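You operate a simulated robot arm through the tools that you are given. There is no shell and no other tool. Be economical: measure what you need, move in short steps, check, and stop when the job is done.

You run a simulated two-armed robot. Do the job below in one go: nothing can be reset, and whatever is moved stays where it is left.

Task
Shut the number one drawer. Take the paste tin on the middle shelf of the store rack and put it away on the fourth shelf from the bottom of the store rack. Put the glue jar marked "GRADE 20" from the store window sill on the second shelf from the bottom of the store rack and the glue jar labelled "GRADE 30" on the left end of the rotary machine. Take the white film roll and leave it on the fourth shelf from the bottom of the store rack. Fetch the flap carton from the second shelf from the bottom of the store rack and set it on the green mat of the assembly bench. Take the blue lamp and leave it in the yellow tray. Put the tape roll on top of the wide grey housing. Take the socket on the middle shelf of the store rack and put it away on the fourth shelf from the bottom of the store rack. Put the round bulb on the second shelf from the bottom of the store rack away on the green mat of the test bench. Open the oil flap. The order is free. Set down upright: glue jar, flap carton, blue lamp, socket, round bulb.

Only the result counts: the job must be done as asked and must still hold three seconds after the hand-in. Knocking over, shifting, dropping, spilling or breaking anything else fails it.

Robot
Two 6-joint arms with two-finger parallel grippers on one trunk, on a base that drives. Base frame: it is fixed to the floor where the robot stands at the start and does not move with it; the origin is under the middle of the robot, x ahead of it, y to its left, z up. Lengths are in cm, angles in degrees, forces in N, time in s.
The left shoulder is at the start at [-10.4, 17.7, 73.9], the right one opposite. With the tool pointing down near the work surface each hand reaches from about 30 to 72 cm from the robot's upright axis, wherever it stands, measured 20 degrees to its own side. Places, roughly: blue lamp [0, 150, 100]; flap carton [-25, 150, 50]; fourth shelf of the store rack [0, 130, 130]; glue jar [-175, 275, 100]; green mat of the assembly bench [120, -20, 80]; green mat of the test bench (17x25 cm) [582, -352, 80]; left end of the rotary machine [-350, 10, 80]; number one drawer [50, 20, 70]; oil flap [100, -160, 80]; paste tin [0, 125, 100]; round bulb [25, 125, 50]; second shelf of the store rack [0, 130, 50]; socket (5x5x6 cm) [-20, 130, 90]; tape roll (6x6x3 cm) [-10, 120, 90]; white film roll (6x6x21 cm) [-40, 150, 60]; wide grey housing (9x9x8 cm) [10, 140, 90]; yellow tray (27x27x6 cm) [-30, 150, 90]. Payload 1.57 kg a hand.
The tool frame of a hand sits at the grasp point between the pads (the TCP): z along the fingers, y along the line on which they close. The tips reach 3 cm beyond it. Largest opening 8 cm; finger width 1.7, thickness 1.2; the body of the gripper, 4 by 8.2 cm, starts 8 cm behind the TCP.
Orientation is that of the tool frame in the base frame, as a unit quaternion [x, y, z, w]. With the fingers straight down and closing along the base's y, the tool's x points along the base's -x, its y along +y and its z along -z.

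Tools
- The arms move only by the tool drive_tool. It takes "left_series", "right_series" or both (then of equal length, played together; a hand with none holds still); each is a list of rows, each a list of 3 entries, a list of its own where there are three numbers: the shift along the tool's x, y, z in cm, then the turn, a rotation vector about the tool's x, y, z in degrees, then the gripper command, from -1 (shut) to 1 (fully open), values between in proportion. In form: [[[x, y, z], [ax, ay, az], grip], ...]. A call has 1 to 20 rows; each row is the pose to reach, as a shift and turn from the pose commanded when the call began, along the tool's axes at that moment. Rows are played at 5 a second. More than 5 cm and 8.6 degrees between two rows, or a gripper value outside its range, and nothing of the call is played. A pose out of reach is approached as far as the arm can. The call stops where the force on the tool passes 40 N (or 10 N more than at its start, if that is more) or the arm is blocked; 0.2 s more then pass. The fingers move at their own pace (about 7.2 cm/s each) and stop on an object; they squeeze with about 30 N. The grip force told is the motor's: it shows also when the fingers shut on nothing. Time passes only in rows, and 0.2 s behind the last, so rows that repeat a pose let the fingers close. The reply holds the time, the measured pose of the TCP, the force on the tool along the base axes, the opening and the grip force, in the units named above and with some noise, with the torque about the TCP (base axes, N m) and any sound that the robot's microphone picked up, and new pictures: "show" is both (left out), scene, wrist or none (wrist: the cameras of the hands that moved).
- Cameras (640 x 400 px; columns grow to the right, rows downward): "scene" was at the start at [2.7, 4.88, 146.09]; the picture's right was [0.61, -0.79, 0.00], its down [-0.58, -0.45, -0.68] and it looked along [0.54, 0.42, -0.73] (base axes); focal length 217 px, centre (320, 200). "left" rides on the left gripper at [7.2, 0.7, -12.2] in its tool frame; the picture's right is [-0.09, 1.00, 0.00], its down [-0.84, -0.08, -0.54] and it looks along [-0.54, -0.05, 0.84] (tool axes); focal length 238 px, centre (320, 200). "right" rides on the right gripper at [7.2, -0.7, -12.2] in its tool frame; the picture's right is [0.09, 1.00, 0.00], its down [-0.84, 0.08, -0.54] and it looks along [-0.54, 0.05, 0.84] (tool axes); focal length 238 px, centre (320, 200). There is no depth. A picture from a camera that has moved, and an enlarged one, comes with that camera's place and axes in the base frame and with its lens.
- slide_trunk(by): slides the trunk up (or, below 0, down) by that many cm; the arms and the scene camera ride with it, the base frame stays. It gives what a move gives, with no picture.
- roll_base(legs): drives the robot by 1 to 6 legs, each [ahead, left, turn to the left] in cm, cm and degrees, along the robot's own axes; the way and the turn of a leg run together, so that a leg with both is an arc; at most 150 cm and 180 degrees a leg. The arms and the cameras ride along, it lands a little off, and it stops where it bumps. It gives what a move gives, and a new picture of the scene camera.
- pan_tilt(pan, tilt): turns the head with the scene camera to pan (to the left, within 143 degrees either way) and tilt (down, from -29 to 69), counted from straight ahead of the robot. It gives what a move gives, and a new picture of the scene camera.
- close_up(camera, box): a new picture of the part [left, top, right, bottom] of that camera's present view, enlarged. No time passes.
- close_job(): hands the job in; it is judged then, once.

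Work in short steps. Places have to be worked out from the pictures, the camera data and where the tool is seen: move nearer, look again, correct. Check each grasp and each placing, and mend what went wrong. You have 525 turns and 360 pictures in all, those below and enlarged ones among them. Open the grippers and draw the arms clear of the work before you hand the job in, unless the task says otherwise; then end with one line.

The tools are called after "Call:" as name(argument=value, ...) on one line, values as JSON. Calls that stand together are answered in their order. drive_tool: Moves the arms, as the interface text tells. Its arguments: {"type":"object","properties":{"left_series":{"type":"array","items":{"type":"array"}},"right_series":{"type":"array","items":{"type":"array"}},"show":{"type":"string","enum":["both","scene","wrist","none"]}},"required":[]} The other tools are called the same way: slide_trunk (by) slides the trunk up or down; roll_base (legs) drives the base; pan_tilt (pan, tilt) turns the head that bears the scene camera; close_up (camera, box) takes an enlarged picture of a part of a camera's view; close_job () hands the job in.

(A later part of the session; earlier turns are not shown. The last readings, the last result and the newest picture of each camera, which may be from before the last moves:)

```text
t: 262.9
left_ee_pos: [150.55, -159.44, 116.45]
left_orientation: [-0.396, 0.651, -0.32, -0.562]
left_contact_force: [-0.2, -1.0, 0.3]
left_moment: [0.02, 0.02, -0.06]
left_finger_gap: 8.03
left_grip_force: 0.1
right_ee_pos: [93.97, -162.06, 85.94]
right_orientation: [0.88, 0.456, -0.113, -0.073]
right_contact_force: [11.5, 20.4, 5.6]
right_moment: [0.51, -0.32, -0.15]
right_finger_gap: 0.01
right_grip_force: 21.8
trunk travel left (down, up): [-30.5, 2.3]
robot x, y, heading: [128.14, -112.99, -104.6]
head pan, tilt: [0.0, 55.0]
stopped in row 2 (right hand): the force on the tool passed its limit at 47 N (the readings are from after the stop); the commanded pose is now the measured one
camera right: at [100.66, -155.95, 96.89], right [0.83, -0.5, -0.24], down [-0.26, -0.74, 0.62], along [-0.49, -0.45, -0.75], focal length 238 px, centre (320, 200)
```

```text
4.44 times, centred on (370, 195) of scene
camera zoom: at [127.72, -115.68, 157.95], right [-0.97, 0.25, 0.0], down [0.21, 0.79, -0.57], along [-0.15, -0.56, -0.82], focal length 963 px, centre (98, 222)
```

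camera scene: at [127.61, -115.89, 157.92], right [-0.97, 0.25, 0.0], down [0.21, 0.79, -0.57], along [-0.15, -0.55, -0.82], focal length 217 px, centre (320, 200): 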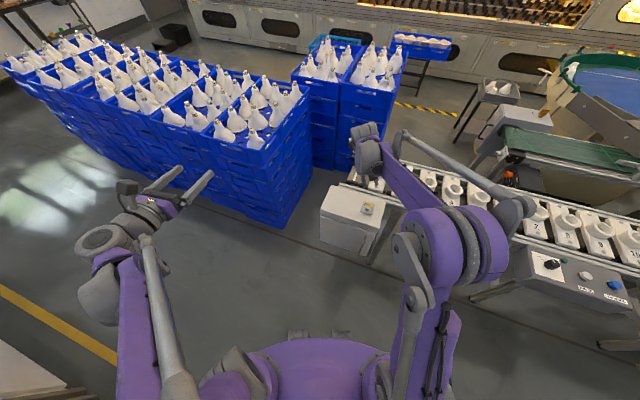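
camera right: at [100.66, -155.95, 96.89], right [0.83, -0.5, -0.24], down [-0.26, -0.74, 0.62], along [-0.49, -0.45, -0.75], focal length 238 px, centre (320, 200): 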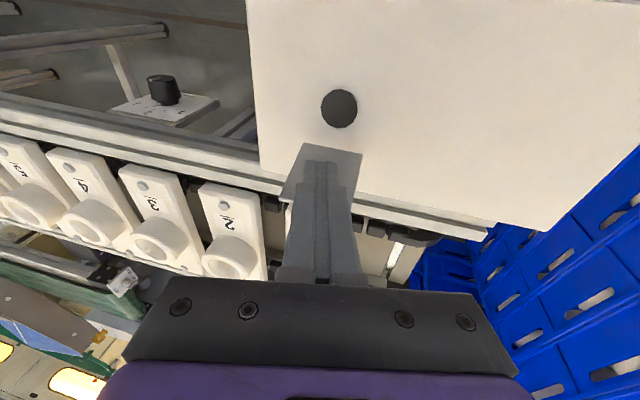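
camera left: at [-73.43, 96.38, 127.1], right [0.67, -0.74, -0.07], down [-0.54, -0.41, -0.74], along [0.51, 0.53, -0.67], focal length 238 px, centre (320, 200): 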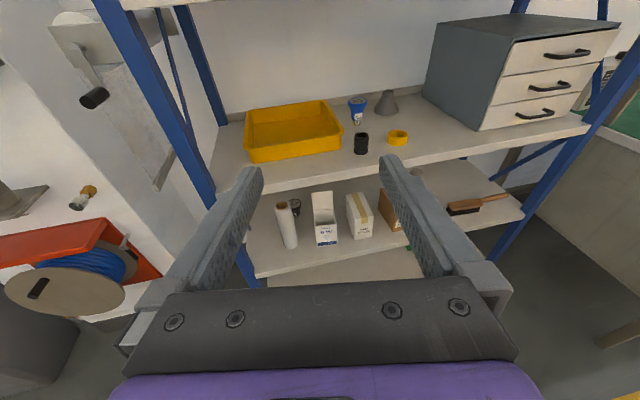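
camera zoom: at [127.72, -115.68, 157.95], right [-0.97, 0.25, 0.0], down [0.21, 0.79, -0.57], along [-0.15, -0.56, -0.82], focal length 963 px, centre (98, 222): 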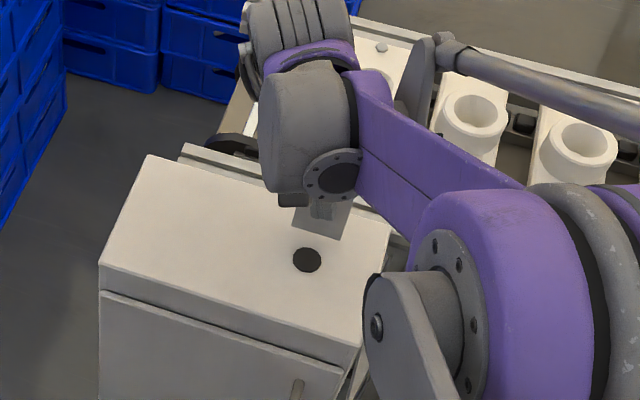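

The flap has hit its end stop: fully open. I withdraw toward the robot and up.

Call:
drive_tool(right_series=[[[2, 0, -0.3], [0, 0, 0], -1], [[5, 0, -1], [0, 0, 0], -1], [[7, 0, -5], [0, 0, 0], -1], [[8, 0, -9.5], [0, 0, 0], -1], [[8, 0, -14], [0, 0, 0], -1]], show="wrist")

```text
t: 264.1
left_ee_pos: [150.37, -159.61, 116.5]
left_orientation: [-0.397, 0.651, -0.321, -0.562]
left_contact_force: [0.1, -0.5, -0.4]
left_moment: [-0.02, -0.01, 0.0]
left_finger_gap: 7.99
left_grip_force: 0.0
right_ee_pos: [102.15, -155.99, 98.37]
right_orientation: [0.879, 0.456, -0.117, -0.07]
right_contact_force: [-0.5, 1.0, 0.3]
right_moment: [0.02, 0.01, 0.03]
right_finger_gap: 0.02
right_grip_force: 21.5
trunk travel left (down, up): [-30.5, 2.3]
robot x, y, heading: [128.21, -112.86, -104.7]
head pan, tilt: [0.0, 55.0]
camera right: at [108.83, -149.82, 109.15], right [0.83, -0.5, -0.24], down [-0.26, -0.74, 0.62], along [-0.49, -0.46, -0.75], focal length 238 px, centre (320, 200)
```

right: 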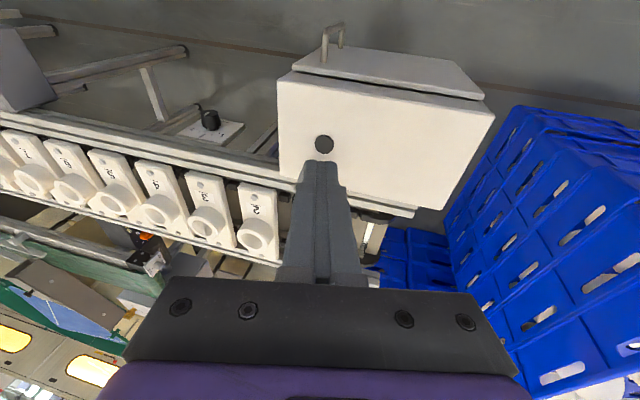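

Oil flap fully open. Now I turn back (to the right, away from the crates) and drive along the aisle toward the window.

Call:
roll_base(legs=[[0, 0, -100], [0, 0, -100.6], [0, 140, 0], [0, 140, 0]])

Call:
pan_tilt(pan=50, tilt=25)

```text
t: 297.2
left_ee_pos: [-92.38, 111.58, 116.31]
left_orientation: [0.721, 0.249, 0.617, -0.194]
left_contact_force: [-0.4, 0.4, 0.3]
left_moment: [-0.02, 0.02, 0.0]
left_finger_gap: 8.02
left_grip_force: 0.1
right_ee_pos: [-49.93, 88.34, 98.17]
right_orientation: [-0.261, 0.956, -0.093, 0.098]
right_contact_force: [0.4, -0.3, 1.3]
right_moment: [0.01, 0.02, 0.01]
right_finger_gap: 0.02
right_grip_force: 21.6
trunk travel left (down, up): [-30.5, 2.3]
robot x, y, heading: [-91.22, 60.24, 51.1]
head pan, tilt: [0.0, 55.0]
camera scene: at [-89.58, 62.38, 157.92], right [0.78, -0.63, 0.0], down [-0.52, -0.64, -0.57], along [0.36, 0.45, -0.82], focal length 217 px, centre (320, 200)
```

scene: 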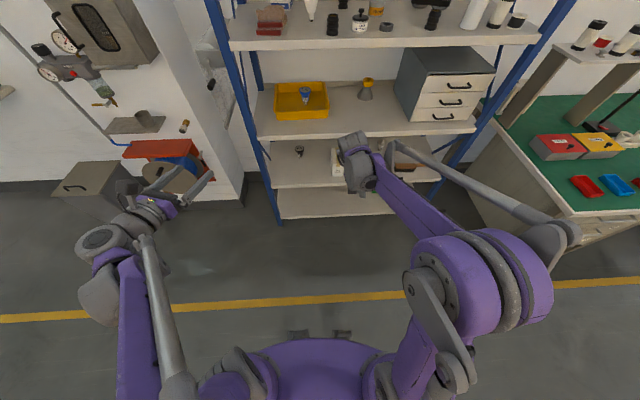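

```text
t: 298.4
left_ee_pos: [-92.46, 111.62, 116.46]
left_orientation: [0.721, 0.25, 0.616, -0.194]
left_contact_force: [0.3, 0.5, -0.6]
left_moment: [-0.02, 0.01, -0.01]
left_finger_gap: 7.99
left_grip_force: 0.1
right_ee_pos: [-49.86, 88.4, 98.1]
right_orientation: [-0.261, 0.956, -0.093, 0.098]
right_contact_force: [0.7, 0.4, -0.5]
right_moment: [-0.02, -0.02, 0.04]
right_finger_gap: 0.0
right_grip_force: 20.8
trunk travel left (down, up): [-30.5, 2.3]
robot x, y, heading: [-91.73, 60.0, 50.9]
head pan, tilt: [50.0, 25.0]
camera scene: at [-95.87, 65.83, 162.32], right [0.98, 0.19, 0.0], down [0.08, -0.42, -0.91], along [-0.17, 0.89, -0.42], focal length 217 px, centre (320, 200)
```

scene: 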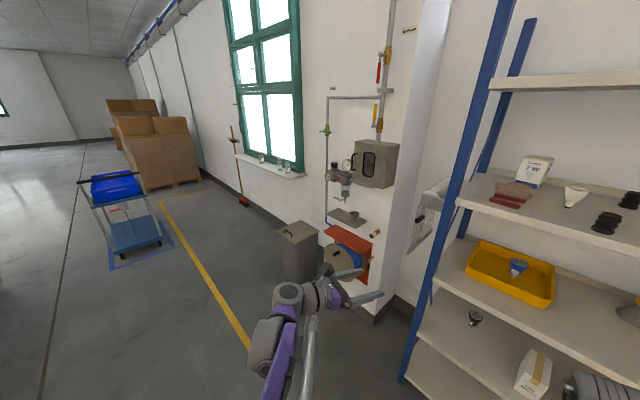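

I straighten the heading and drive 190 cm left to face the window sill.

Call:
roll_base(legs=[[0, 0, 3.7], [0, 100, 0], [0, 95, 0]])

Call:
pan_tilt(pan=0, tilt=25)

```text
t: 316.0
left_ee_pos: [-252.26, 223.22, 116.48]
left_orientation: [0.713, 0.27, 0.611, -0.211]
left_contact_force: [-0.4, -1.3, 0.6]
left_moment: [0.0, -0.04, -0.01]
left_finger_gap: 8.0
left_grip_force: 0.1
right_ee_pos: [-208.45, 202.28, 98.13]
right_orientation: [-0.286, 0.948, -0.091, 0.101]
right_contact_force: [0.4, -0.3, -0.7]
right_moment: [0.0, -0.03, -0.01]
right_finger_gap: 0.0
right_grip_force: 21.2
trunk travel left (down, up): [-30.5, 2.3]
robot x, y, heading: [-248.52, 171.87, 53.8]
head pan, tilt: [50.0, 25.0]
camera scene: at [-253.18, 177.3, 162.32], right [0.97, 0.24, 0.0], down [0.1, -0.41, -0.91], along [-0.22, 0.88, -0.42], focal length 217 px, centre (320, 200)
```

scene: 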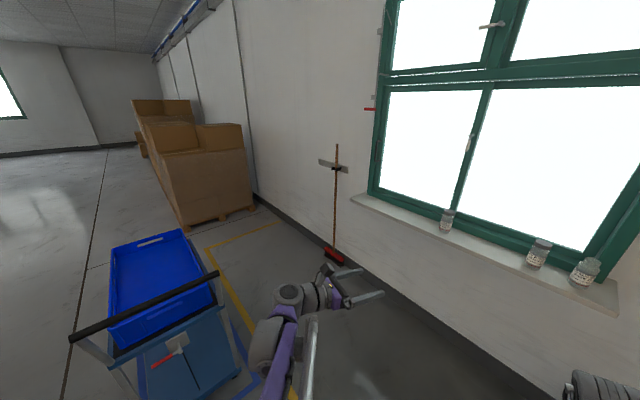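

```text
t: 317.1
left_ee_pos: [-252.24, 223.26, 116.56]
left_orientation: [0.714, 0.27, 0.611, -0.211]
left_contact_force: [0.0, 0.6, -0.3]
left_moment: [-0.01, 0.02, -0.01]
left_finger_gap: 7.99
left_grip_force: 0.1
right_ee_pos: [-208.53, 202.2, 98.15]
right_orientation: [-0.288, 0.948, -0.091, 0.1]
right_contact_force: [0.4, 0.0, 0.1]
right_moment: [0.01, -0.01, 0.01]
right_finger_gap: 0.03
right_grip_force: 21.8
trunk travel left (down, up): [-30.5, 2.3]
robot x, y, heading: [-248.38, 171.74, 53.9]
head pan, tilt: [0.0, 25.0]
camera scene: at [-245.53, 175.82, 162.32], right [0.81, -0.59, 0.0], down [-0.25, -0.34, -0.91], along [0.53, 0.73, -0.42], focal length 217 px, centre (320, 200)
```

scene: 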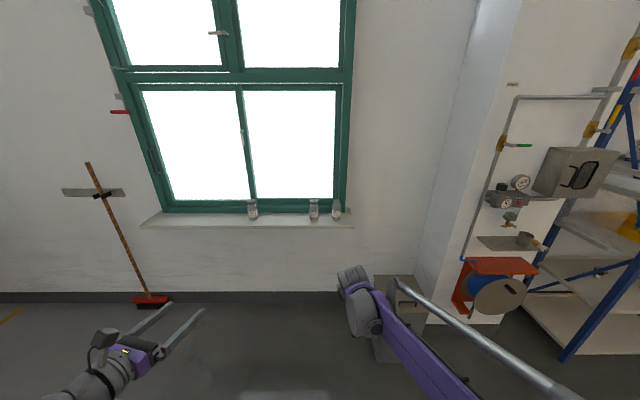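

Call:
close_up(camera="scene", box=[230, 180, 360, 240])

```text
4.92 times, centred on (295, 210) of scene
camera zoom: at [-245.53, 175.82, 162.32], right [0.81, -0.59, 0.0], down [-0.25, -0.34, -0.91], along [0.53, 0.73, -0.42], focal length 1067 px, centre (443, 151)
```

zoom: 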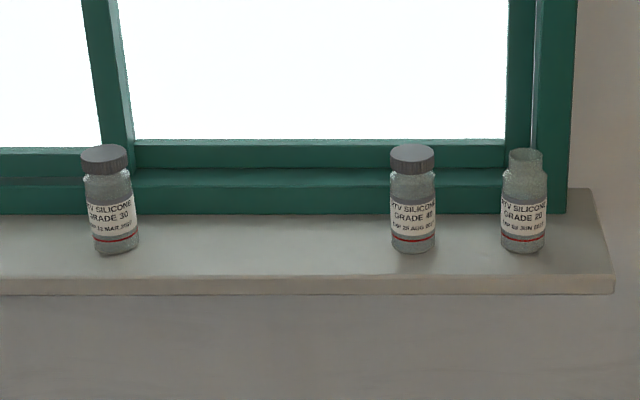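

Left jar is GRADE 30 (lidded), right jar GRADE 20 (open, so keep it level). I first put the right hand back into the flipped horizontal posture.

Call:
drive_tool(right_series=[[[0, 0, 0], [0, 0, 8.4], 1], [[0, 0, 0], [0, 0, 16.8], 1], [[0, 0, 0], [0, 0, 25.2], 1], [[0, 0, 0], [0, 0, 33.6], 1], [[0, 0, 0], [0, 0, 42], 1], [[0, 0, 0], [0, 0, 50.4], 1], [[0, 0, 0], [0, 0, 58.8], 1], [[0, 0, 0], [0, 0, 67.2], 1], [[0, 0, 0], [0, 0, 75.6], 1], [[0, 0, 0], [0, 0, 84], 1]], show="none")

Call:
drive_tool(right_series=[[[0, 0, 0], [0, 0, 8.4], 1], [[0, 0, 0], [0, 0, 16.8], 1], [[0, 0, 0], [0, 0, 25.2], 1], [[0, 0, 0], [0, 0, 33.6], 1], [[0, 0, 0], [0, 0, 42], 1], [[0, 0, 0], [0, 0, 50.4], 1], [[0, 0, 0], [0, 0, 58.8], 1], [[0, 0, 0], [0, 0, 67.2], 1]], show="none")

Call:
drive_tool(right_series=[[[0, 0, 0], [0, 8, 0], 1], [[0, 0, 0], [0, 16, 0], 1], [[0, 0, 0], [0, 24, 0], 1], [[0, 0, 0], [0, 32, 0], 1], [[0, 0, 0], [0, 40, 0], 1], [[0, 0, 0], [0, 48, 0], 1], [[0, 0, 0], [0, 56, 0], 1], [[0, 0, 0], [0, 64, 0], 1], [[0, 0, 0], [0, 72, 0], 1], [[0, 0, 0], [0, 78, 0], 1]], show="wrist")

```text
t: 319.4
left_ee_pos: [-252.26, 223.2, 116.41]
left_orientation: [0.714, 0.27, 0.611, -0.211]
left_contact_force: [-0.5, -0.2, -0.9]
left_moment: [-0.03, -0.01, -0.03]
left_finger_gap: 7.99
left_grip_force: 0.1
right_ee_pos: [-208.6, 202.13, 98.26]
right_orientation: [0.423, 0.896, 0.001, 0.136]
right_contact_force: [0.5, 1.5, 0.9]
right_moment: [0.01, -0.03, 0.0]
right_finger_gap: 8.01
right_grip_force: 0.1
trunk travel left (down, up): [-30.5, 2.3]
robot x, y, heading: [-248.82, 171.86, 54.1]
head pan, tilt: [0.0, 25.0]
```

```text
t: 321.1
left_ee_pos: [-252.29, 223.27, 116.37]
left_orientation: [0.713, 0.27, 0.611, -0.212]
left_contact_force: [-0.3, 0.0, -0.5]
left_moment: [0.01, 0.0, -0.01]
left_finger_gap: 8.01
left_grip_force: 0.1
right_ee_pos: [-208.37, 202.33, 98.27]
right_orientation: [0.848, 0.512, 0.075, 0.112]
right_contact_force: [-0.2, 0.1, 0.3]
right_moment: [-0.02, -0.01, 0.01]
right_finger_gap: 8.01
right_grip_force: 0.0
trunk travel left (down, up): [-30.5, 2.3]
robot x, y, heading: [-248.58, 171.39, 54.1]
head pan, tilt: [0.0, 25.0]
```

```text
t: 323.4
left_ee_pos: [-252.14, 223.29, 116.41]
left_orientation: [0.714, 0.269, 0.611, -0.211]
left_contact_force: [-0.5, -0.1, -0.9]
left_moment: [0.04, 0.02, 0.03]
left_finger_gap: 7.98
left_grip_force: 0.1
right_ee_pos: [-209.86, 203.16, 98.14]
right_orientation: [0.612, 0.466, 0.595, -0.232]
right_contact_force: [0.2, -0.2, 0.1]
right_moment: [0.01, -0.02, -0.02]
right_finger_gap: 8.02
right_grip_force: 0.0
right hand out of reach, approached as far as the arm can: row 8, 9, 10
trunk travel left (down, up): [-30.5, 2.3]
robot x, y, heading: [-248.34, 171.61, 53.7]
head pan, tilt: [0.0, 25.0]
camera right: at [-217.68, 195.41, 107.13], right [0.83, -0.43, 0.36], down [-0.09, -0.74, -0.67], along [0.55, 0.52, -0.65], focal length 238 px, centre (320, 200)
```

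right: 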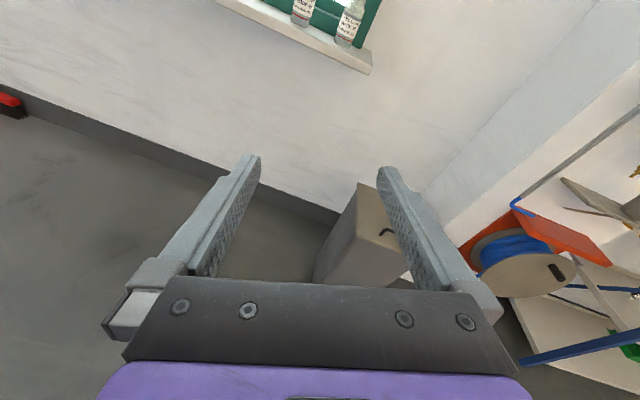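

Forward now, with a 16° roll; I correct it.

Call:
drive_tool(right_series=[[[0, 0, 0], [0, 0, 8], 1], [[0, 0, 0], [0, 0, 15.8], 1]], show="none")

```text
t: 323.9
left_ee_pos: [-252.24, 223.21, 116.41]
left_orientation: [0.714, 0.27, 0.611, -0.211]
left_contact_force: [0.0, 0.7, -0.2]
left_moment: [0.0, -0.01, 0.02]
left_finger_gap: 8.01
left_grip_force: 0.1
right_ee_pos: [-209.99, 203.23, 98.09]
right_orientation: [0.67, 0.379, 0.556, -0.313]
right_contact_force: [-0.7, -0.1, -0.2]
right_moment: [0.02, 0.02, -0.01]
right_finger_gap: 8.01
right_grip_force: 0.1
trunk travel left (down, up): [-30.5, 2.3]
robot x, y, heading: [-248.43, 171.47, 53.9]
head pan, tilt: [0.0, 25.0]
```

Level now. I roll 45 cm toward the sill and look through the right wrist camera.

Call:
roll_base(legs=[[45, 0, 0.8]])

Call:
close_up(camera="right", box=[0, 0, 640, 400])

```text
t: 326.6
left_ee_pos: [-226.67, 259.39, 116.35]
left_orientation: [0.712, 0.273, 0.61, -0.214]
left_contact_force: [0.3, -0.2, 0.1]
left_moment: [0.03, 0.03, 0.0]
left_finger_gap: 8.0
left_grip_force: 0.0
right_ee_pos: [-184.29, 239.62, 98.22]
right_orientation: [0.669, 0.382, 0.555, -0.315]
right_contact_force: [-0.5, -0.2, 0.8]
right_moment: [-0.03, -0.03, -0.02]
right_finger_gap: 8.01
right_grip_force: 0.0
trunk travel left (down, up): [-30.5, 2.3]
robot x, y, heading: [-222.37, 208.27, 54.5]
head pan, tilt: [0.0, 25.0]
camera scene: at [-219.54, 212.03, 162.31], right [0.81, -0.58, 0.0], down [-0.25, -0.34, -0.91], along [0.53, 0.74, -0.42], focal length 217 px, centre (320, 200)
```

scene: 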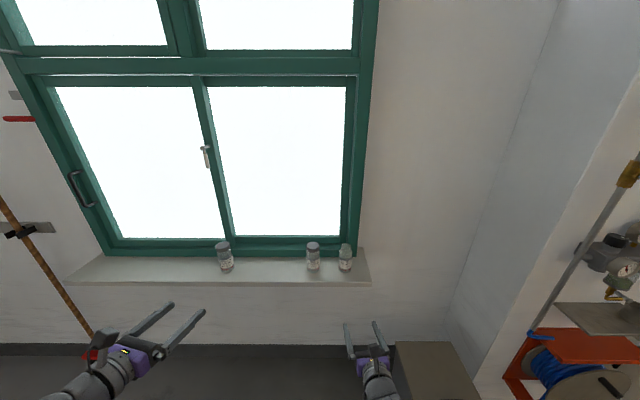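

```text
1.00 times, centred on (320, 200) of right (not enlarged: the box is as wide or as high as the picture)
camera zoom: at [-190.28, 230.98, 107.52], right [0.86, -0.49, 0.09], down [-0.28, -0.63, -0.72], along [0.41, 0.6, -0.69], focal length 238 px, centre (320, 200)
```

zoom: 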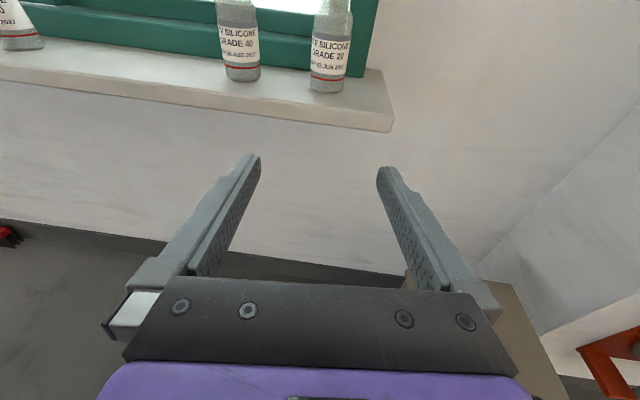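

Sill height ≈95.3; the GRADE 20 jar is about 29 cm ahead. I raise the hand 4 cm and roll 18 cm closer.

Call:
drive_tool(right_series=[[[4, 0, -0.75], [0, 0, 0], 1]], show="none")

Call:
roll_base(legs=[[18, 0, 0]])

Call:
close_up(camera="right", box=[0, 0, 640, 400])

```text
t: 327.1
left_ee_pos: [-226.76, 259.25, 116.4]
left_orientation: [0.712, 0.272, 0.611, -0.214]
left_contact_force: [-0.3, -0.7, -0.1]
left_moment: [0.0, 0.0, 0.04]
left_finger_gap: 7.97
left_grip_force: 0.0
right_ee_pos: [-184.46, 239.64, 102.41]
right_orientation: [0.669, 0.381, 0.555, -0.315]
right_contact_force: [-0.4, -0.4, -0.6]
right_moment: [-0.01, -0.02, -0.01]
right_finger_gap: 8.03
right_grip_force: 0.1
trunk travel left (down, up): [-30.5, 2.3]
robot x, y, heading: [-222.55, 207.69, 54.4]
head pan, tilt: [0.0, 25.0]
```

```text
t: 328.6
left_ee_pos: [-216.42, 273.95, 116.42]
left_orientation: [0.712, 0.271, 0.611, -0.213]
left_contact_force: [-0.6, 0.3, 0.7]
left_moment: [-0.01, -0.01, -0.02]
left_finger_gap: 7.98
left_grip_force: 0.0
right_ee_pos: [-173.98, 254.13, 102.26]
right_orientation: [0.669, 0.381, 0.555, -0.314]
right_contact_force: [0.8, 0.4, 0.2]
right_moment: [-0.02, -0.02, -0.01]
right_finger_gap: 7.98
right_grip_force: 0.1
trunk travel left (down, up): [-30.5, 2.3]
robot x, y, heading: [-212.16, 222.55, 54.4]
head pan, tilt: [0.0, 25.0]
camera scene: at [-209.22, 226.49, 162.31], right [0.81, -0.58, 0.0], down [-0.25, -0.34, -0.91], along [0.53, 0.74, -0.42], focal length 217 px, centre (320, 200)
```

scene: 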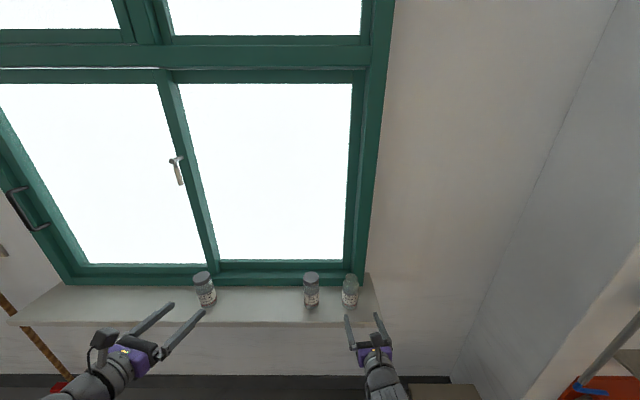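

```text
1.00 times, centred on (320, 200) of right (not enlarged: the box is as wide or as high as the picture)
camera zoom: at [-179.95, 245.35, 111.66], right [0.86, -0.49, 0.09], down [-0.28, -0.63, -0.72], along [0.41, 0.6, -0.69], focal length 238 px, centre (320, 200)
```

zoom: 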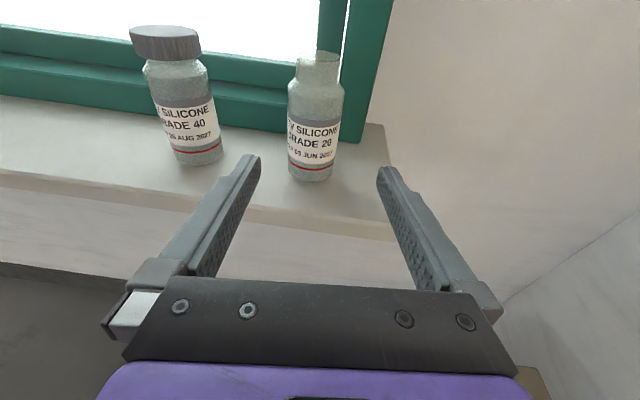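

Jar centre ≈12 cm ahead, 1 cm left. I advance and grip gently.

Call:
drive_tool(right_series=[[[0, -0.5, 3.5], [0, 0, 0], 1], [[0, -0.95, 7], [0, 0, 0], 1], [[0, -0.95, 10], [0, 0, 0], 1], [[0, -0.95, 12.2], [0, 0, 0], 1]], show="wrist")

```text
t: 329.6
left_ee_pos: [-216.2, 273.88, 116.37]
left_orientation: [0.712, 0.273, 0.61, -0.214]
left_contact_force: [-0.2, -1.1, 0.0]
left_moment: [-0.01, 0.03, -0.01]
left_finger_gap: 8.01
left_grip_force: 0.1
right_ee_pos: [-168.61, 264.91, 100.14]
right_orientation: [0.67, 0.381, 0.555, -0.314]
right_contact_force: [0.0, 0.6, -0.4]
right_moment: [0.02, -0.03, -0.02]
right_finger_gap: 7.99
right_grip_force: 0.1
trunk travel left (down, up): [-30.5, 2.3]
robot x, y, heading: [-211.86, 222.61, 54.4]
head pan, tilt: [0.0, 25.0]
camera right: at [-174.55, 256.14, 109.45], right [0.86, -0.49, 0.09], down [-0.28, -0.63, -0.72], along [0.41, 0.6, -0.69], focal length 238 px, centre (320, 200)
```

right: 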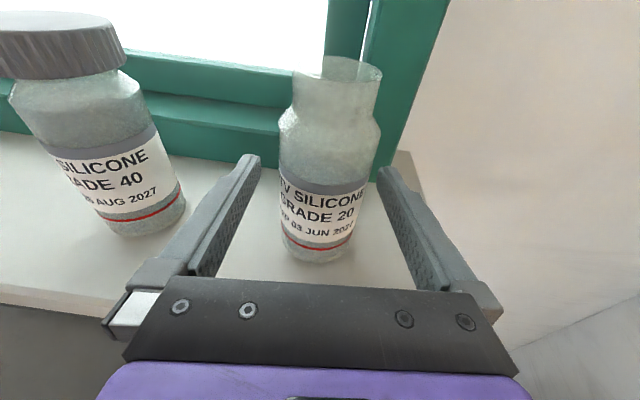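

Call:
drive_tool(right_series=[[[0, 0, 0.5], [0, 0, 0], 0.5], [[0, 0, 0.5], [0, 0, 0], 0.0], [[0, 0, 0.5], [0, 0, 0], -1], [[0, 0, 0.5], [0, 0, 0], -1], [[0.8, 0, 0.35], [0, 0, 0], -1], [[2, 0, 0.1], [0, 0, 0], -1], [[4, 0, -0.3], [0, 0, 0], -1]], show="wrist")

```text
t: 331.1
left_ee_pos: [-216.3, 273.88, 116.43]
left_orientation: [0.712, 0.272, 0.611, -0.213]
left_contact_force: [1.4, -0.1, 0.3]
left_moment: [-0.01, -0.03, -0.01]
left_finger_gap: 7.97
left_grip_force: 0.0
right_ee_pos: [-168.52, 265.33, 104.08]
right_orientation: [0.669, 0.381, 0.555, -0.314]
right_contact_force: [0.1, 0.4, -3.7]
right_moment: [-0.05, 0.06, 0.0]
right_finger_gap: 5.44
right_grip_force: 29.9
trunk travel left (down, up): [-30.5, 2.3]
robot x, y, heading: [-212.45, 222.53, 54.7]
head pan, tilt: [0.0, 25.0]
camera right: at [-174.55, 256.54, 113.41], right [0.86, -0.49, 0.09], down [-0.28, -0.63, -0.72], along [0.42, 0.6, -0.69], focal length 238 px, centre (320, 200)
```

right: 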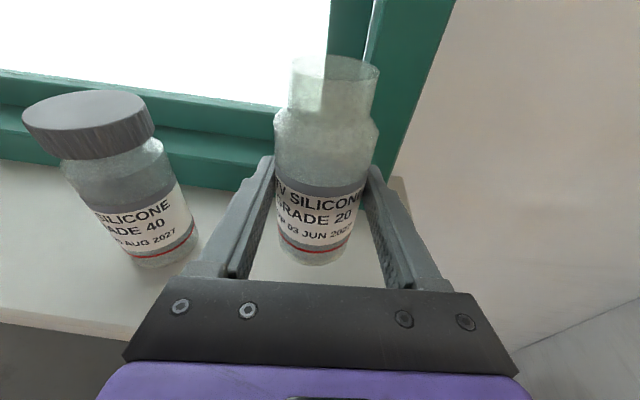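

GRADE 20 is held (5.4 cm). For GRADE 30 with the left hand: back the base 12 cm, shift left 7 cm, then look with the left wrist camera.

Call:
roll_base(legs=[[-12, 0, 0], [0, 7, 0]])

Call:
drive_tool(left_series=[[[-3, 0, 3], [0, 0, 0], 1], [[-6, 0, 6], [0, 0, 0], 1], [[-9, 0, 8], [0, 0, 0], 1]], show="wrist")

```text
t: 333.3
left_ee_pos: [-229.01, 268.02, 116.43]
left_orientation: [0.713, 0.273, 0.61, -0.213]
left_contact_force: [0.5, 0.7, -0.4]
left_moment: [-0.04, 0.01, 0.01]
left_finger_gap: 8.0
left_grip_force: 0.0
right_ee_pos: [-181.2, 259.57, 103.96]
right_orientation: [0.669, 0.382, 0.554, -0.314]
right_contact_force: [0.0, -0.1, -2.1]
right_moment: [-0.04, 0.01, 0.0]
right_finger_gap: 5.48
right_grip_force: 30.5
trunk travel left (down, up): [-30.5, 2.3]
robot x, y, heading: [-224.88, 216.31, 54.6]
head pan, tilt: [0.0, 25.0]
camera scene: at [-221.82, 220.63, 162.32], right [0.81, -0.58, 0.0], down [-0.25, -0.34, -0.91], along [0.53, 0.74, -0.42], focal length 217 px, centre (320, 200)
```

scene: 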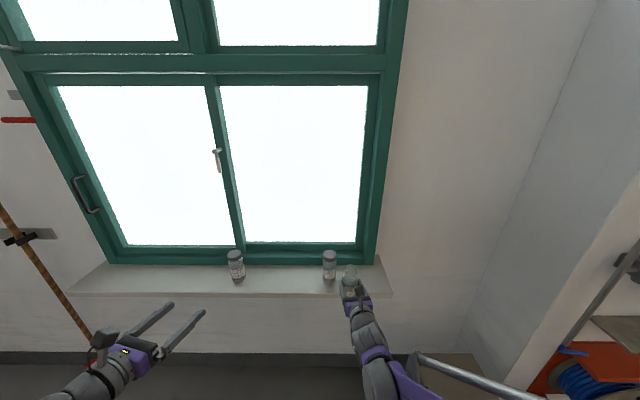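

```text
t: 334.1
left_ee_pos: [-224.0, 271.7, 106.13]
left_orientation: [0.713, 0.273, 0.61, -0.214]
left_contact_force: [1.1, 0.2, 0.5]
left_moment: [-0.02, -0.02, -0.01]
left_finger_gap: 8.02
left_grip_force: 0.0
right_ee_pos: [-181.24, 259.56, 104.06]
right_orientation: [0.669, 0.382, 0.555, -0.315]
right_contact_force: [0.0, 0.5, -2.4]
right_moment: [-0.04, 0.08, 0.03]
right_finger_gap: 5.44
right_grip_force: 30.2
trunk travel left (down, up): [-30.5, 2.3]
robot x, y, heading: [-224.78, 216.45, 54.3]
head pan, tilt: [0.0, 25.0]
camera left: at [-231.97, 264.47, 115.42], right [0.64, -0.77, -0.06], down [-0.55, -0.39, -0.74], along [0.54, 0.5, -0.67], focal length 238 px, centre (320, 200)
```

left: 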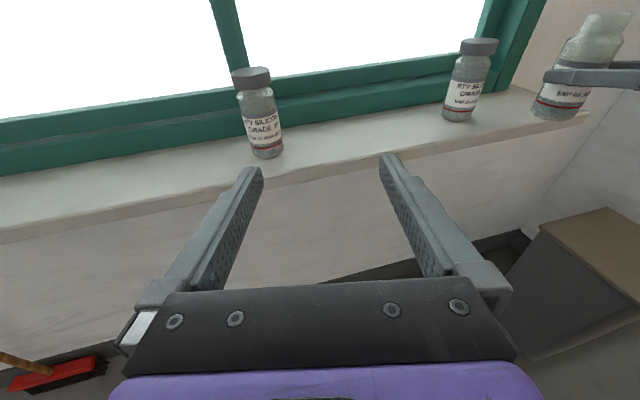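

I yaw the left hand about 14° to the left to point straight ahead and check.

Call:
drive_tool(left_series=[[[0, 0, 0], [7, 0, 0], 1], [[0, -2, 0], [14, 0, 0], 1]], show="wrist")

```text
t: 334.7
left_ee_pos: [-225.4, 273.25, 106.34]
left_orientation: [0.681, 0.346, 0.572, -0.3]
left_contact_force: [-1.3, 0.3, 0.0]
left_moment: [-0.03, 0.0, 0.02]
left_finger_gap: 8.03
left_grip_force: 0.0
right_ee_pos: [-181.31, 259.54, 104.11]
right_orientation: [0.668, 0.383, 0.555, -0.315]
right_contact_force: [-0.5, 0.5, -3.0]
right_moment: [0.0, 0.04, 0.0]
right_finger_gap: 5.45
right_grip_force: 30.0
trunk travel left (down, up): [-30.5, 2.3]
robot x, y, heading: [-225.04, 216.27, 54.4]
head pan, tilt: [0.0, 25.0]
camera left: at [-231.01, 264.09, 115.39], right [0.8, -0.59, -0.1], down [-0.46, -0.5, -0.73], along [0.38, 0.64, -0.67], focal length 238 px, centre (320, 200)
```

left: 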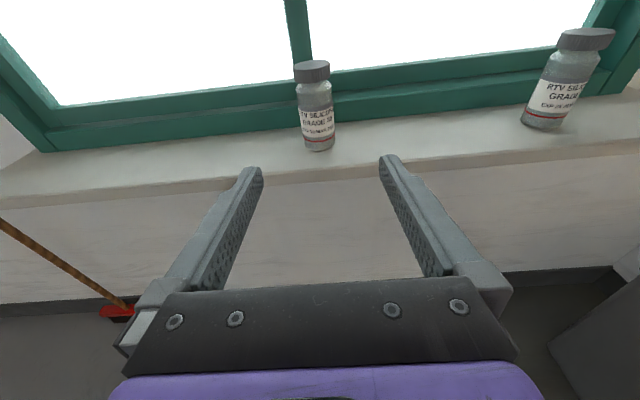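

Jar 30 is straight ahead, 26 cm to its centre. I extend the left arm in steps.

Call:
drive_tool(left_series=[[[-0.3, -0.3, 4.8], [0, 0, 0], 1], [[-0.6, -0.6, 9.6], [0, 0, 0], 1], [[-0.9, -0.9, 14.4], [0, 0, 0], 1], [[-1.2, -0.9, 19], [0, 0, 0], 1]], show="wrist")

```text
t: 335.7
left_ee_pos: [-215.02, 289.16, 101.65]
left_orientation: [0.681, 0.345, 0.572, -0.299]
left_contact_force: [0.2, 0.4, 0.3]
left_moment: [-0.01, 0.03, 0.02]
left_finger_gap: 8.0
left_grip_force: 0.1
right_ee_pos: [-181.22, 259.62, 103.94]
right_orientation: [0.669, 0.383, 0.554, -0.315]
right_contact_force: [-0.7, 0.5, -2.9]
right_moment: [-0.05, 0.04, 0.0]
right_finger_gap: 5.43
right_grip_force: 29.8
trunk travel left (down, up): [-30.5, 2.3]
robot x, y, heading: [-225.01, 216.37, 54.6]
head pan, tilt: [0.0, 25.0]
camera left: at [-220.73, 280.0, 110.9], right [0.8, -0.59, -0.1], down [-0.46, -0.5, -0.73], along [0.38, 0.63, -0.67], focal length 238 px, centre (320, 200)
```

left: 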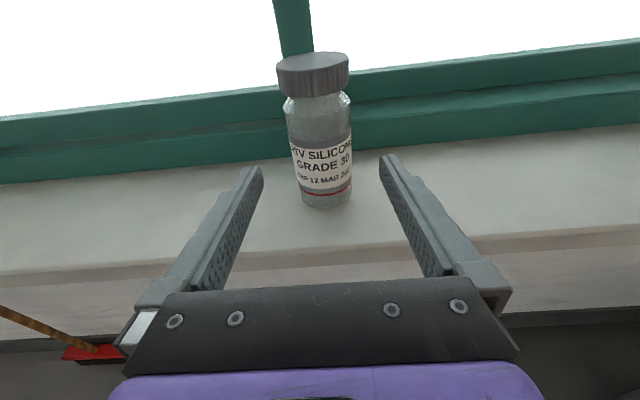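

Call:
drive_tool(left_series=[[[0, 0, 3.5], [0, 0, 0], 1], [[0, 0, 7.6], [0, 0, 0], 1], [[0, 0, 7.8], [0, 0, 0], 0.3], [[0, 0, 7.8], [0, 0, 0], -1], [[0, 0, 7.8], [0, 0, 0], -1], [[1, 0, 7.6], [0, 0, 0], -1], [[4, 0, 7], [0, 0, 0], -1]], show="wrist")

```text
t: 337.3
left_ee_pos: [-210.92, 295.12, 104.78]
left_orientation: [0.682, 0.344, 0.572, -0.298]
left_contact_force: [-0.2, -0.3, -2.9]
left_moment: [-0.05, 0.01, -0.01]
left_finger_gap: 5.49
left_grip_force: 29.8
right_ee_pos: [-181.22, 259.53, 103.95]
right_orientation: [0.669, 0.382, 0.555, -0.315]
right_contact_force: [-0.8, -0.4, -2.6]
right_moment: [-0.02, -0.01, 0.02]
right_finger_gap: 5.44
right_grip_force: 29.9
trunk travel left (down, up): [-30.5, 2.3]
robot x, y, heading: [-224.74, 216.59, 54.6]
head pan, tilt: [0.0, 25.0]
camera left: at [-216.42, 285.9, 113.88], right [0.8, -0.59, -0.1], down [-0.46, -0.5, -0.73], along [0.38, 0.63, -0.67], focal length 238 px, centre (320, 200)
```

left: 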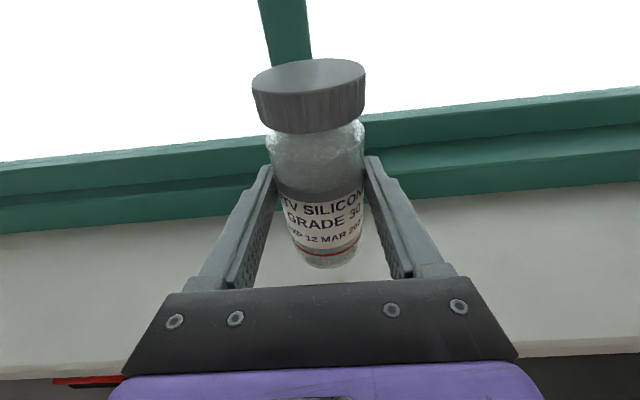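

Both jars are held. I draw the left hand in, back away from the window and look behind for the rotary machine.

Call:
drive_tool(left_series=[[[1, 0, -5], [0, 0, 0], -1], [[1, 0, -10], [0, 0, 0], -1], [[1, 0, -15], [0, 0, 0], -1], [[0, 0, -20], [0, 0, 0], -1], [[-1, 0, -24], [0, 0, 0], -1]], show="none")

Call:
roll_base(legs=[[-50, 0, 0], [0, -30, 0]])

Call:
pan_tilt(pan=143, tilt=25)

Call:
pan_tilt(pan=-143, tilt=30)

```text
refused: row 1 steps farther than a row can; nothing moved
```

```text
t: 343.0
left_ee_pos: [-216.24, 237.24, 104.61]
left_orientation: [0.68, 0.346, 0.573, -0.3]
left_contact_force: [-0.3, -1.1, -3.4]
left_moment: [-0.07, 0.0, -0.01]
left_finger_gap: 5.48
left_grip_force: 30.2
right_ee_pos: [-186.74, 201.67, 103.94]
right_orientation: [0.668, 0.382, 0.555, -0.315]
right_contact_force: [0.0, -0.4, -2.1]
right_moment: [-0.01, 0.02, -0.02]
right_finger_gap: 5.44
right_grip_force: 29.7
trunk travel left (down, up): [-30.5, 2.3]
robot x, y, heading: [-230.12, 158.81, 54.5]
head pan, tilt: [0.0, 25.0]
camera scene: at [-227.24, 162.79, 162.32], right [0.82, -0.58, 0.0], down [-0.24, -0.35, -0.91], along [0.52, 0.74, -0.42], focal length 217 px, centre (320, 200)
```

scene: 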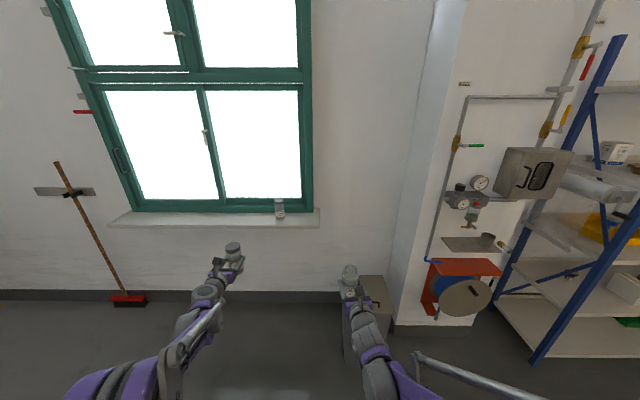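

```text
t: 345.2
left_ee_pos: [-216.39, 237.28, 104.67]
left_orientation: [0.68, 0.346, 0.572, -0.3]
left_contact_force: [0.6, -0.3, -4.1]
left_moment: [-0.02, 0.0, 0.0]
left_finger_gap: 5.48
left_grip_force: 30.1
right_ee_pos: [-186.8, 201.85, 104.01]
right_orientation: [0.668, 0.384, 0.554, -0.316]
right_contact_force: [-0.3, 1.3, -2.0]
right_moment: [-0.05, 0.03, 0.01]
right_finger_gap: 5.41
right_grip_force: 30.3
trunk travel left (down, up): [-30.5, 2.3]
robot x, y, heading: [-230.53, 158.35, 54.7]
head pan, tilt: [143.0, 25.0]
camera scene: at [-241.35, 152.48, 162.33], right [-0.3, 0.95, 0.0], down [0.4, 0.13, -0.91], along [-0.86, -0.28, -0.42], focal length 217 px, centre (320, 200)
```

scene: 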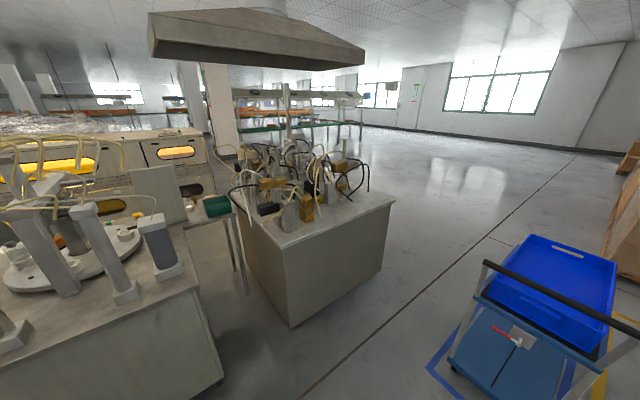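

```text
t: 349.2
left_ee_pos: [-216.31, 237.38, 104.7]
left_orientation: [0.681, 0.346, 0.571, -0.299]
left_contact_force: [-0.8, 0.4, -2.6]
left_moment: [0.01, -0.03, 0.03]
left_finger_gap: 5.47
left_grip_force: 29.9
right_ee_pos: [-186.84, 201.77, 104.0]
right_orientation: [0.668, 0.384, 0.553, -0.316]
right_contact_force: [0.1, 0.7, -2.5]
right_moment: [-0.03, 0.02, 0.0]
right_finger_gap: 5.45
right_grip_force: 30.9
trunk travel left (down, up): [-30.5, 2.3]
robot x, y, heading: [-230.13, 158.84, 54.8]
head pan, tilt: [-143.0, 30.0]
camera scene: at [-232.3, 146.23, 161.53], right [-1.0, -0.03, 0.0], down [-0.02, 0.5, -0.87], along [0.03, -0.87, -0.5], focal length 217 px, centre (320, 200)
```

scene: 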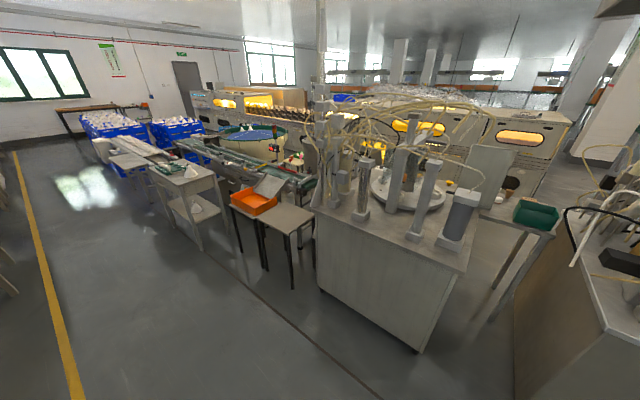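

Call:
close_up(camera="scene", box=[300, 100, 580, 300])

```text
2.00 times, centred on (440, 200) of scene
camera zoom: at [-232.3, 146.23, 161.53], right [-1.0, -0.03, 0.0], down [-0.02, 0.5, -0.87], along [0.03, -0.87, -0.5], focal length 434 px, centre (80, 200)
```

zoom: 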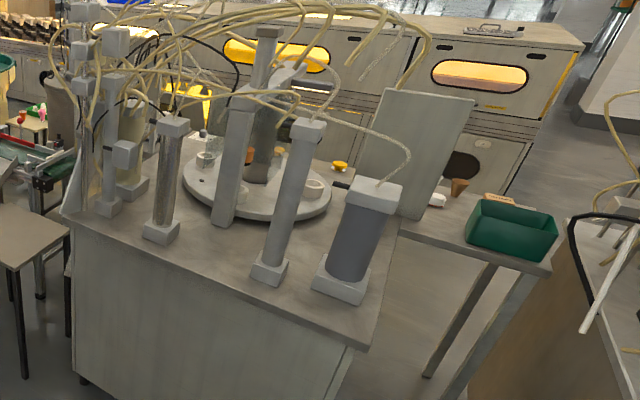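

I turn around (to the right) to face the rotary machine and get a closer look.

Call:
drive_tool(left_series=[[[0, 0, -4.5], [0, 0, 0], -1], [[0, 0, -9], [0, 0, 0], -1], [[0, 0, -13.5], [0, 0, 0], -1], [[0, 0, -18], [0, 0, 0], -1], [[0, 0, -22], [0, 0, 0], -1]], show="none")

Call:
roll_base(legs=[[0, 0, -90], [0, 0, -90]])

Call:
pan_tilt(pan=-10, tilt=25)

```text
t: 350.4
left_ee_pos: [-228.95, 219.21, 108.11]
left_orientation: [0.68, 0.346, 0.572, -0.3]
left_contact_force: [0.7, 0.3, -3.4]
left_moment: [-0.08, -0.01, -0.01]
left_finger_gap: 5.5
left_grip_force: 30.4
right_ee_pos: [-186.77, 201.78, 104.03]
right_orientation: [0.669, 0.382, 0.554, -0.315]
right_contact_force: [-1.2, -0.6, -3.0]
right_moment: [-0.06, 0.04, 0.01]
right_finger_gap: 5.44
right_grip_force: 30.5
trunk travel left (down, up): [-30.5, 2.3]
robot x, y, heading: [-230.24, 158.72, 54.5]
head pan, tilt: [-143.0, 30.0]
```

```text
t: 358.4
left_ee_pos: [-231.72, 97.94, 108.12]
left_orientation: [-0.344, 0.682, -0.298, -0.572]
left_contact_force: [0.0, -0.8, -3.1]
left_moment: [0.04, -0.04, 0.0]
left_finger_gap: 5.46
left_grip_force: 29.6
right_ee_pos: [-273.86, 115.74, 104.1]
right_orientation: [-0.382, 0.669, -0.314, -0.554]
right_contact_force: [0.5, 0.3, -2.8]
right_moment: [0.02, 0.0, 0.02]
right_finger_gap: 5.49
right_grip_force: 30.4
trunk travel left (down, up): [-30.5, 2.3]
robot x, y, heading: [-230.18, 158.93, -125.7]
head pan, tilt: [-143.0, 30.0]
camera scene: at [-227.96, 171.11, 161.53], right [1.0, 0.03, 0.0], down [0.01, -0.5, -0.87], along [-0.02, 0.87, -0.5], focal length 217 px, centre (320, 200)
```

scene: 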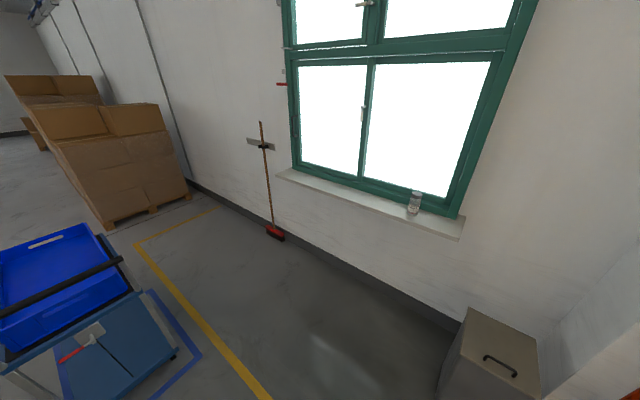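

```text
t: 360.6
left_ee_pos: [-231.68, 97.93, 108.05]
left_orientation: [-0.345, 0.682, -0.298, -0.572]
left_contact_force: [-0.3, -0.4, -3.1]
left_moment: [0.03, -0.02, -0.02]
left_finger_gap: 5.49
left_grip_force: 30.0
right_ee_pos: [-273.88, 115.74, 103.99]
right_orientation: [-0.382, 0.669, -0.315, -0.555]
right_contact_force: [0.3, 0.8, -1.9]
right_moment: [0.04, -0.02, 0.06]
right_finger_gap: 5.44
right_grip_force: 30.2
trunk travel left (down, up): [-30.5, 2.3]
robot x, y, heading: [-230.06, 158.78, -125.5]
head pan, tilt: [-10.0, 25.0]
camera scene: at [-234.29, 155.6, 162.32], right [-0.7, 0.71, 0.0], down [0.3, 0.3, -0.91], along [-0.65, -0.64, -0.42], focal length 217 px, centre (320, 200)
```

scene: 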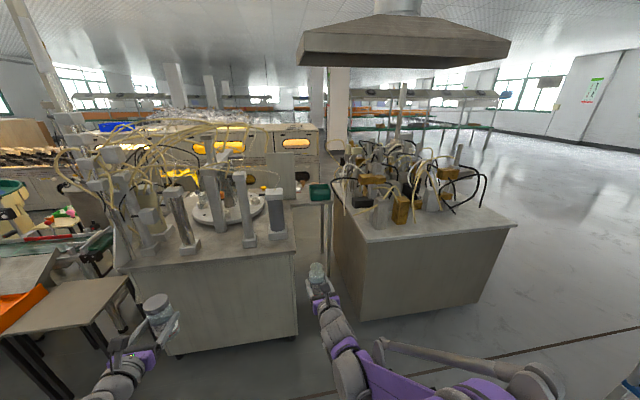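

Call:
close_up(camera="scene", box=[120, 140, 360, 290])

```text
2.67 times, centred on (240, 215) of scene
camera zoom: at [-234.29, 155.6, 162.32], right [-0.7, 0.71, 0.0], down [0.3, 0.3, -0.91], along [-0.65, -0.64, -0.42], focal length 578 px, centre (533, 160)
```

zoom: 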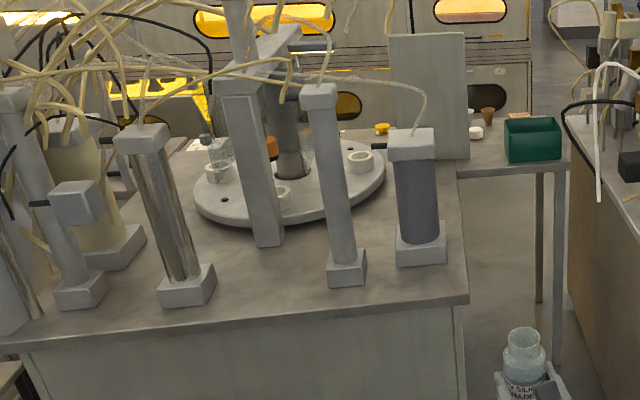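

The "left end" lies on the far (operator) side of the rotary machine, where a wing adjoins it. I will drive around: first turn to face along the aisle, pass the cart on the wall side.

Call:
roll_base(legs=[[0, 0, -90], [0, -66, 0]])

Call:
pan_tilt(pan=0, tilt=30)

```text
t: 370.6
left_ee_pos: [-252.85, 214.33, 108.13]
left_orientation: [0.237, 0.726, 0.193, -0.616]
left_contact_force: [-0.2, -0.1, -2.9]
left_moment: [-0.03, -0.06, -0.01]
left_finger_gap: 5.46
left_grip_force: 29.8
right_ee_pos: [-235.16, 256.26, 103.93]
right_orientation: [0.203, 0.743, 0.17, -0.614]
right_contact_force: [0.4, 0.4, -2.8]
right_moment: [-0.02, -0.06, -0.03]
right_finger_gap: 5.44
right_grip_force: 29.8
trunk travel left (down, up): [-30.5, 2.3]
robot x, y, heading: [-191.66, 212.9, 144.7]
head pan, tilt: [-10.0, 25.0]
camera scene: at [-195.12, 216.97, 162.32], right [0.71, 0.7, 0.0], down [0.3, -0.3, -0.91], along [-0.64, 0.65, -0.42], focal length 217 px, centre (320, 200)
```

scene: 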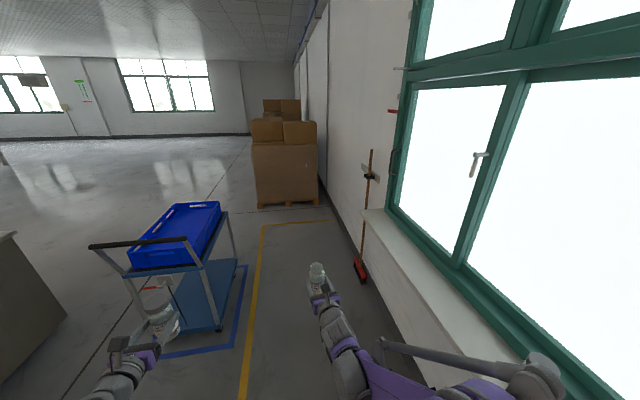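

```text
t: 371.4
left_ee_pos: [-252.92, 214.35, 108.06]
left_orientation: [0.236, 0.726, 0.193, -0.617]
left_contact_force: [-0.2, -0.7, -2.7]
left_moment: [-0.02, -0.04, 0.0]
left_finger_gap: 5.47
left_grip_force: 29.3
right_ee_pos: [-235.15, 256.48, 104.05]
right_orientation: [0.202, 0.744, 0.169, -0.614]
right_contact_force: [0.1, 0.4, -2.8]
right_moment: [-0.01, -0.03, 0.0]
right_finger_gap: 5.44
right_grip_force: 29.9
trunk travel left (down, up): [-30.5, 2.3]
robot x, y, heading: [-192.15, 212.66, 144.6]
head pan, tilt: [0.0, 30.0]
camera scene: at [-196.02, 215.65, 161.53], right [0.58, 0.81, 0.0], down [0.41, -0.29, -0.87], along [-0.71, 0.5, -0.5], focal length 217 px, centre (320, 200)
```

scene: 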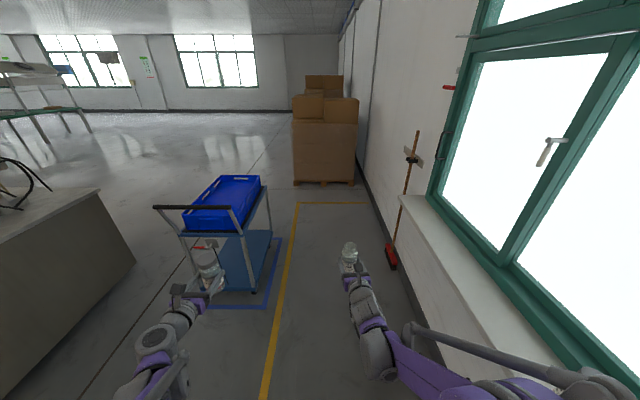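

The left hand would pass close to the cart handle; I raise it 12 cm and bring it inward, and shift the base 7 cm right before driving past.

Call:
drive_tool(left_series=[[[3.8, 2, -0.7], [0, 0, 0], -1], [[7.6, 4, -1.3], [0, 0, 0], -1], [[11.8, 6, -2], [0, 0, 0], -1]], show="none")

Call:
roll_base(legs=[[0, -7, 0], [60, 0, 0]])

```text
t: 372.2
left_ee_pos: [-249.21, 219.35, 120.09]
left_orientation: [0.236, 0.726, 0.192, -0.617]
left_contact_force: [0.2, 1.0, -2.9]
left_moment: [0.0, -0.06, 0.01]
left_finger_gap: 5.48
left_grip_force: 30.1
right_ee_pos: [-234.92, 256.47, 104.12]
right_orientation: [0.202, 0.744, 0.169, -0.614]
right_contact_force: [-0.1, 0.4, -2.7]
right_moment: [-0.01, -0.05, 0.01]
right_finger_gap: 5.46
right_grip_force: 29.5
trunk travel left (down, up): [-30.5, 2.3]
robot x, y, heading: [-192.11, 213.29, 144.7]
head pan, tilt: [0.0, 30.0]
```

```text
t: 373.3
left_ee_pos: [-247.35, 222.31, 119.88]
left_orientation: [0.239, 0.725, 0.194, -0.617]
left_contact_force: [-0.2, 0.0, -2.2]
left_moment: [-0.03, -0.04, 0.0]
left_finger_gap: 5.49
left_grip_force: 30.1
right_ee_pos: [-233.06, 259.4, 103.89]
right_orientation: [0.204, 0.744, 0.171, -0.613]
right_contact_force: [-0.3, -0.3, -2.0]
right_moment: [-0.03, -0.04, -0.01]
right_finger_gap: 5.47
right_grip_force: 30.0
trunk travel left (down, up): [-30.5, 2.3]
robot x, y, heading: [-189.89, 215.55, 144.4]
head pan, tilt: [0.0, 30.0]
stopped in leg 1: the robot was blocked; the commanded pose is now the measured one
camera scene: at [-194.24, 218.5, 161.52], right [0.58, 0.81, 0.0], down [0.41, -0.29, -0.87], along [-0.7, 0.5, -0.5], focal length 217 px, centre (320, 200)
```

scene: 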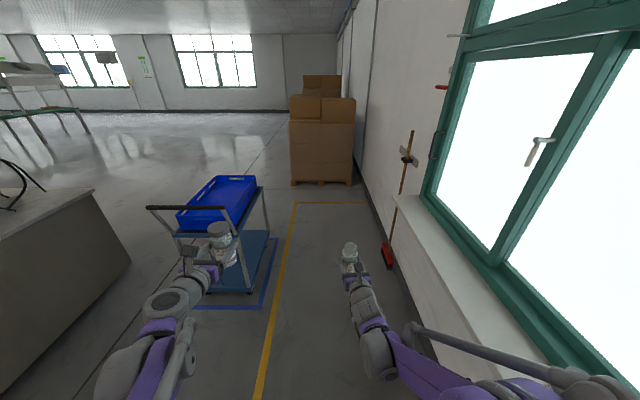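

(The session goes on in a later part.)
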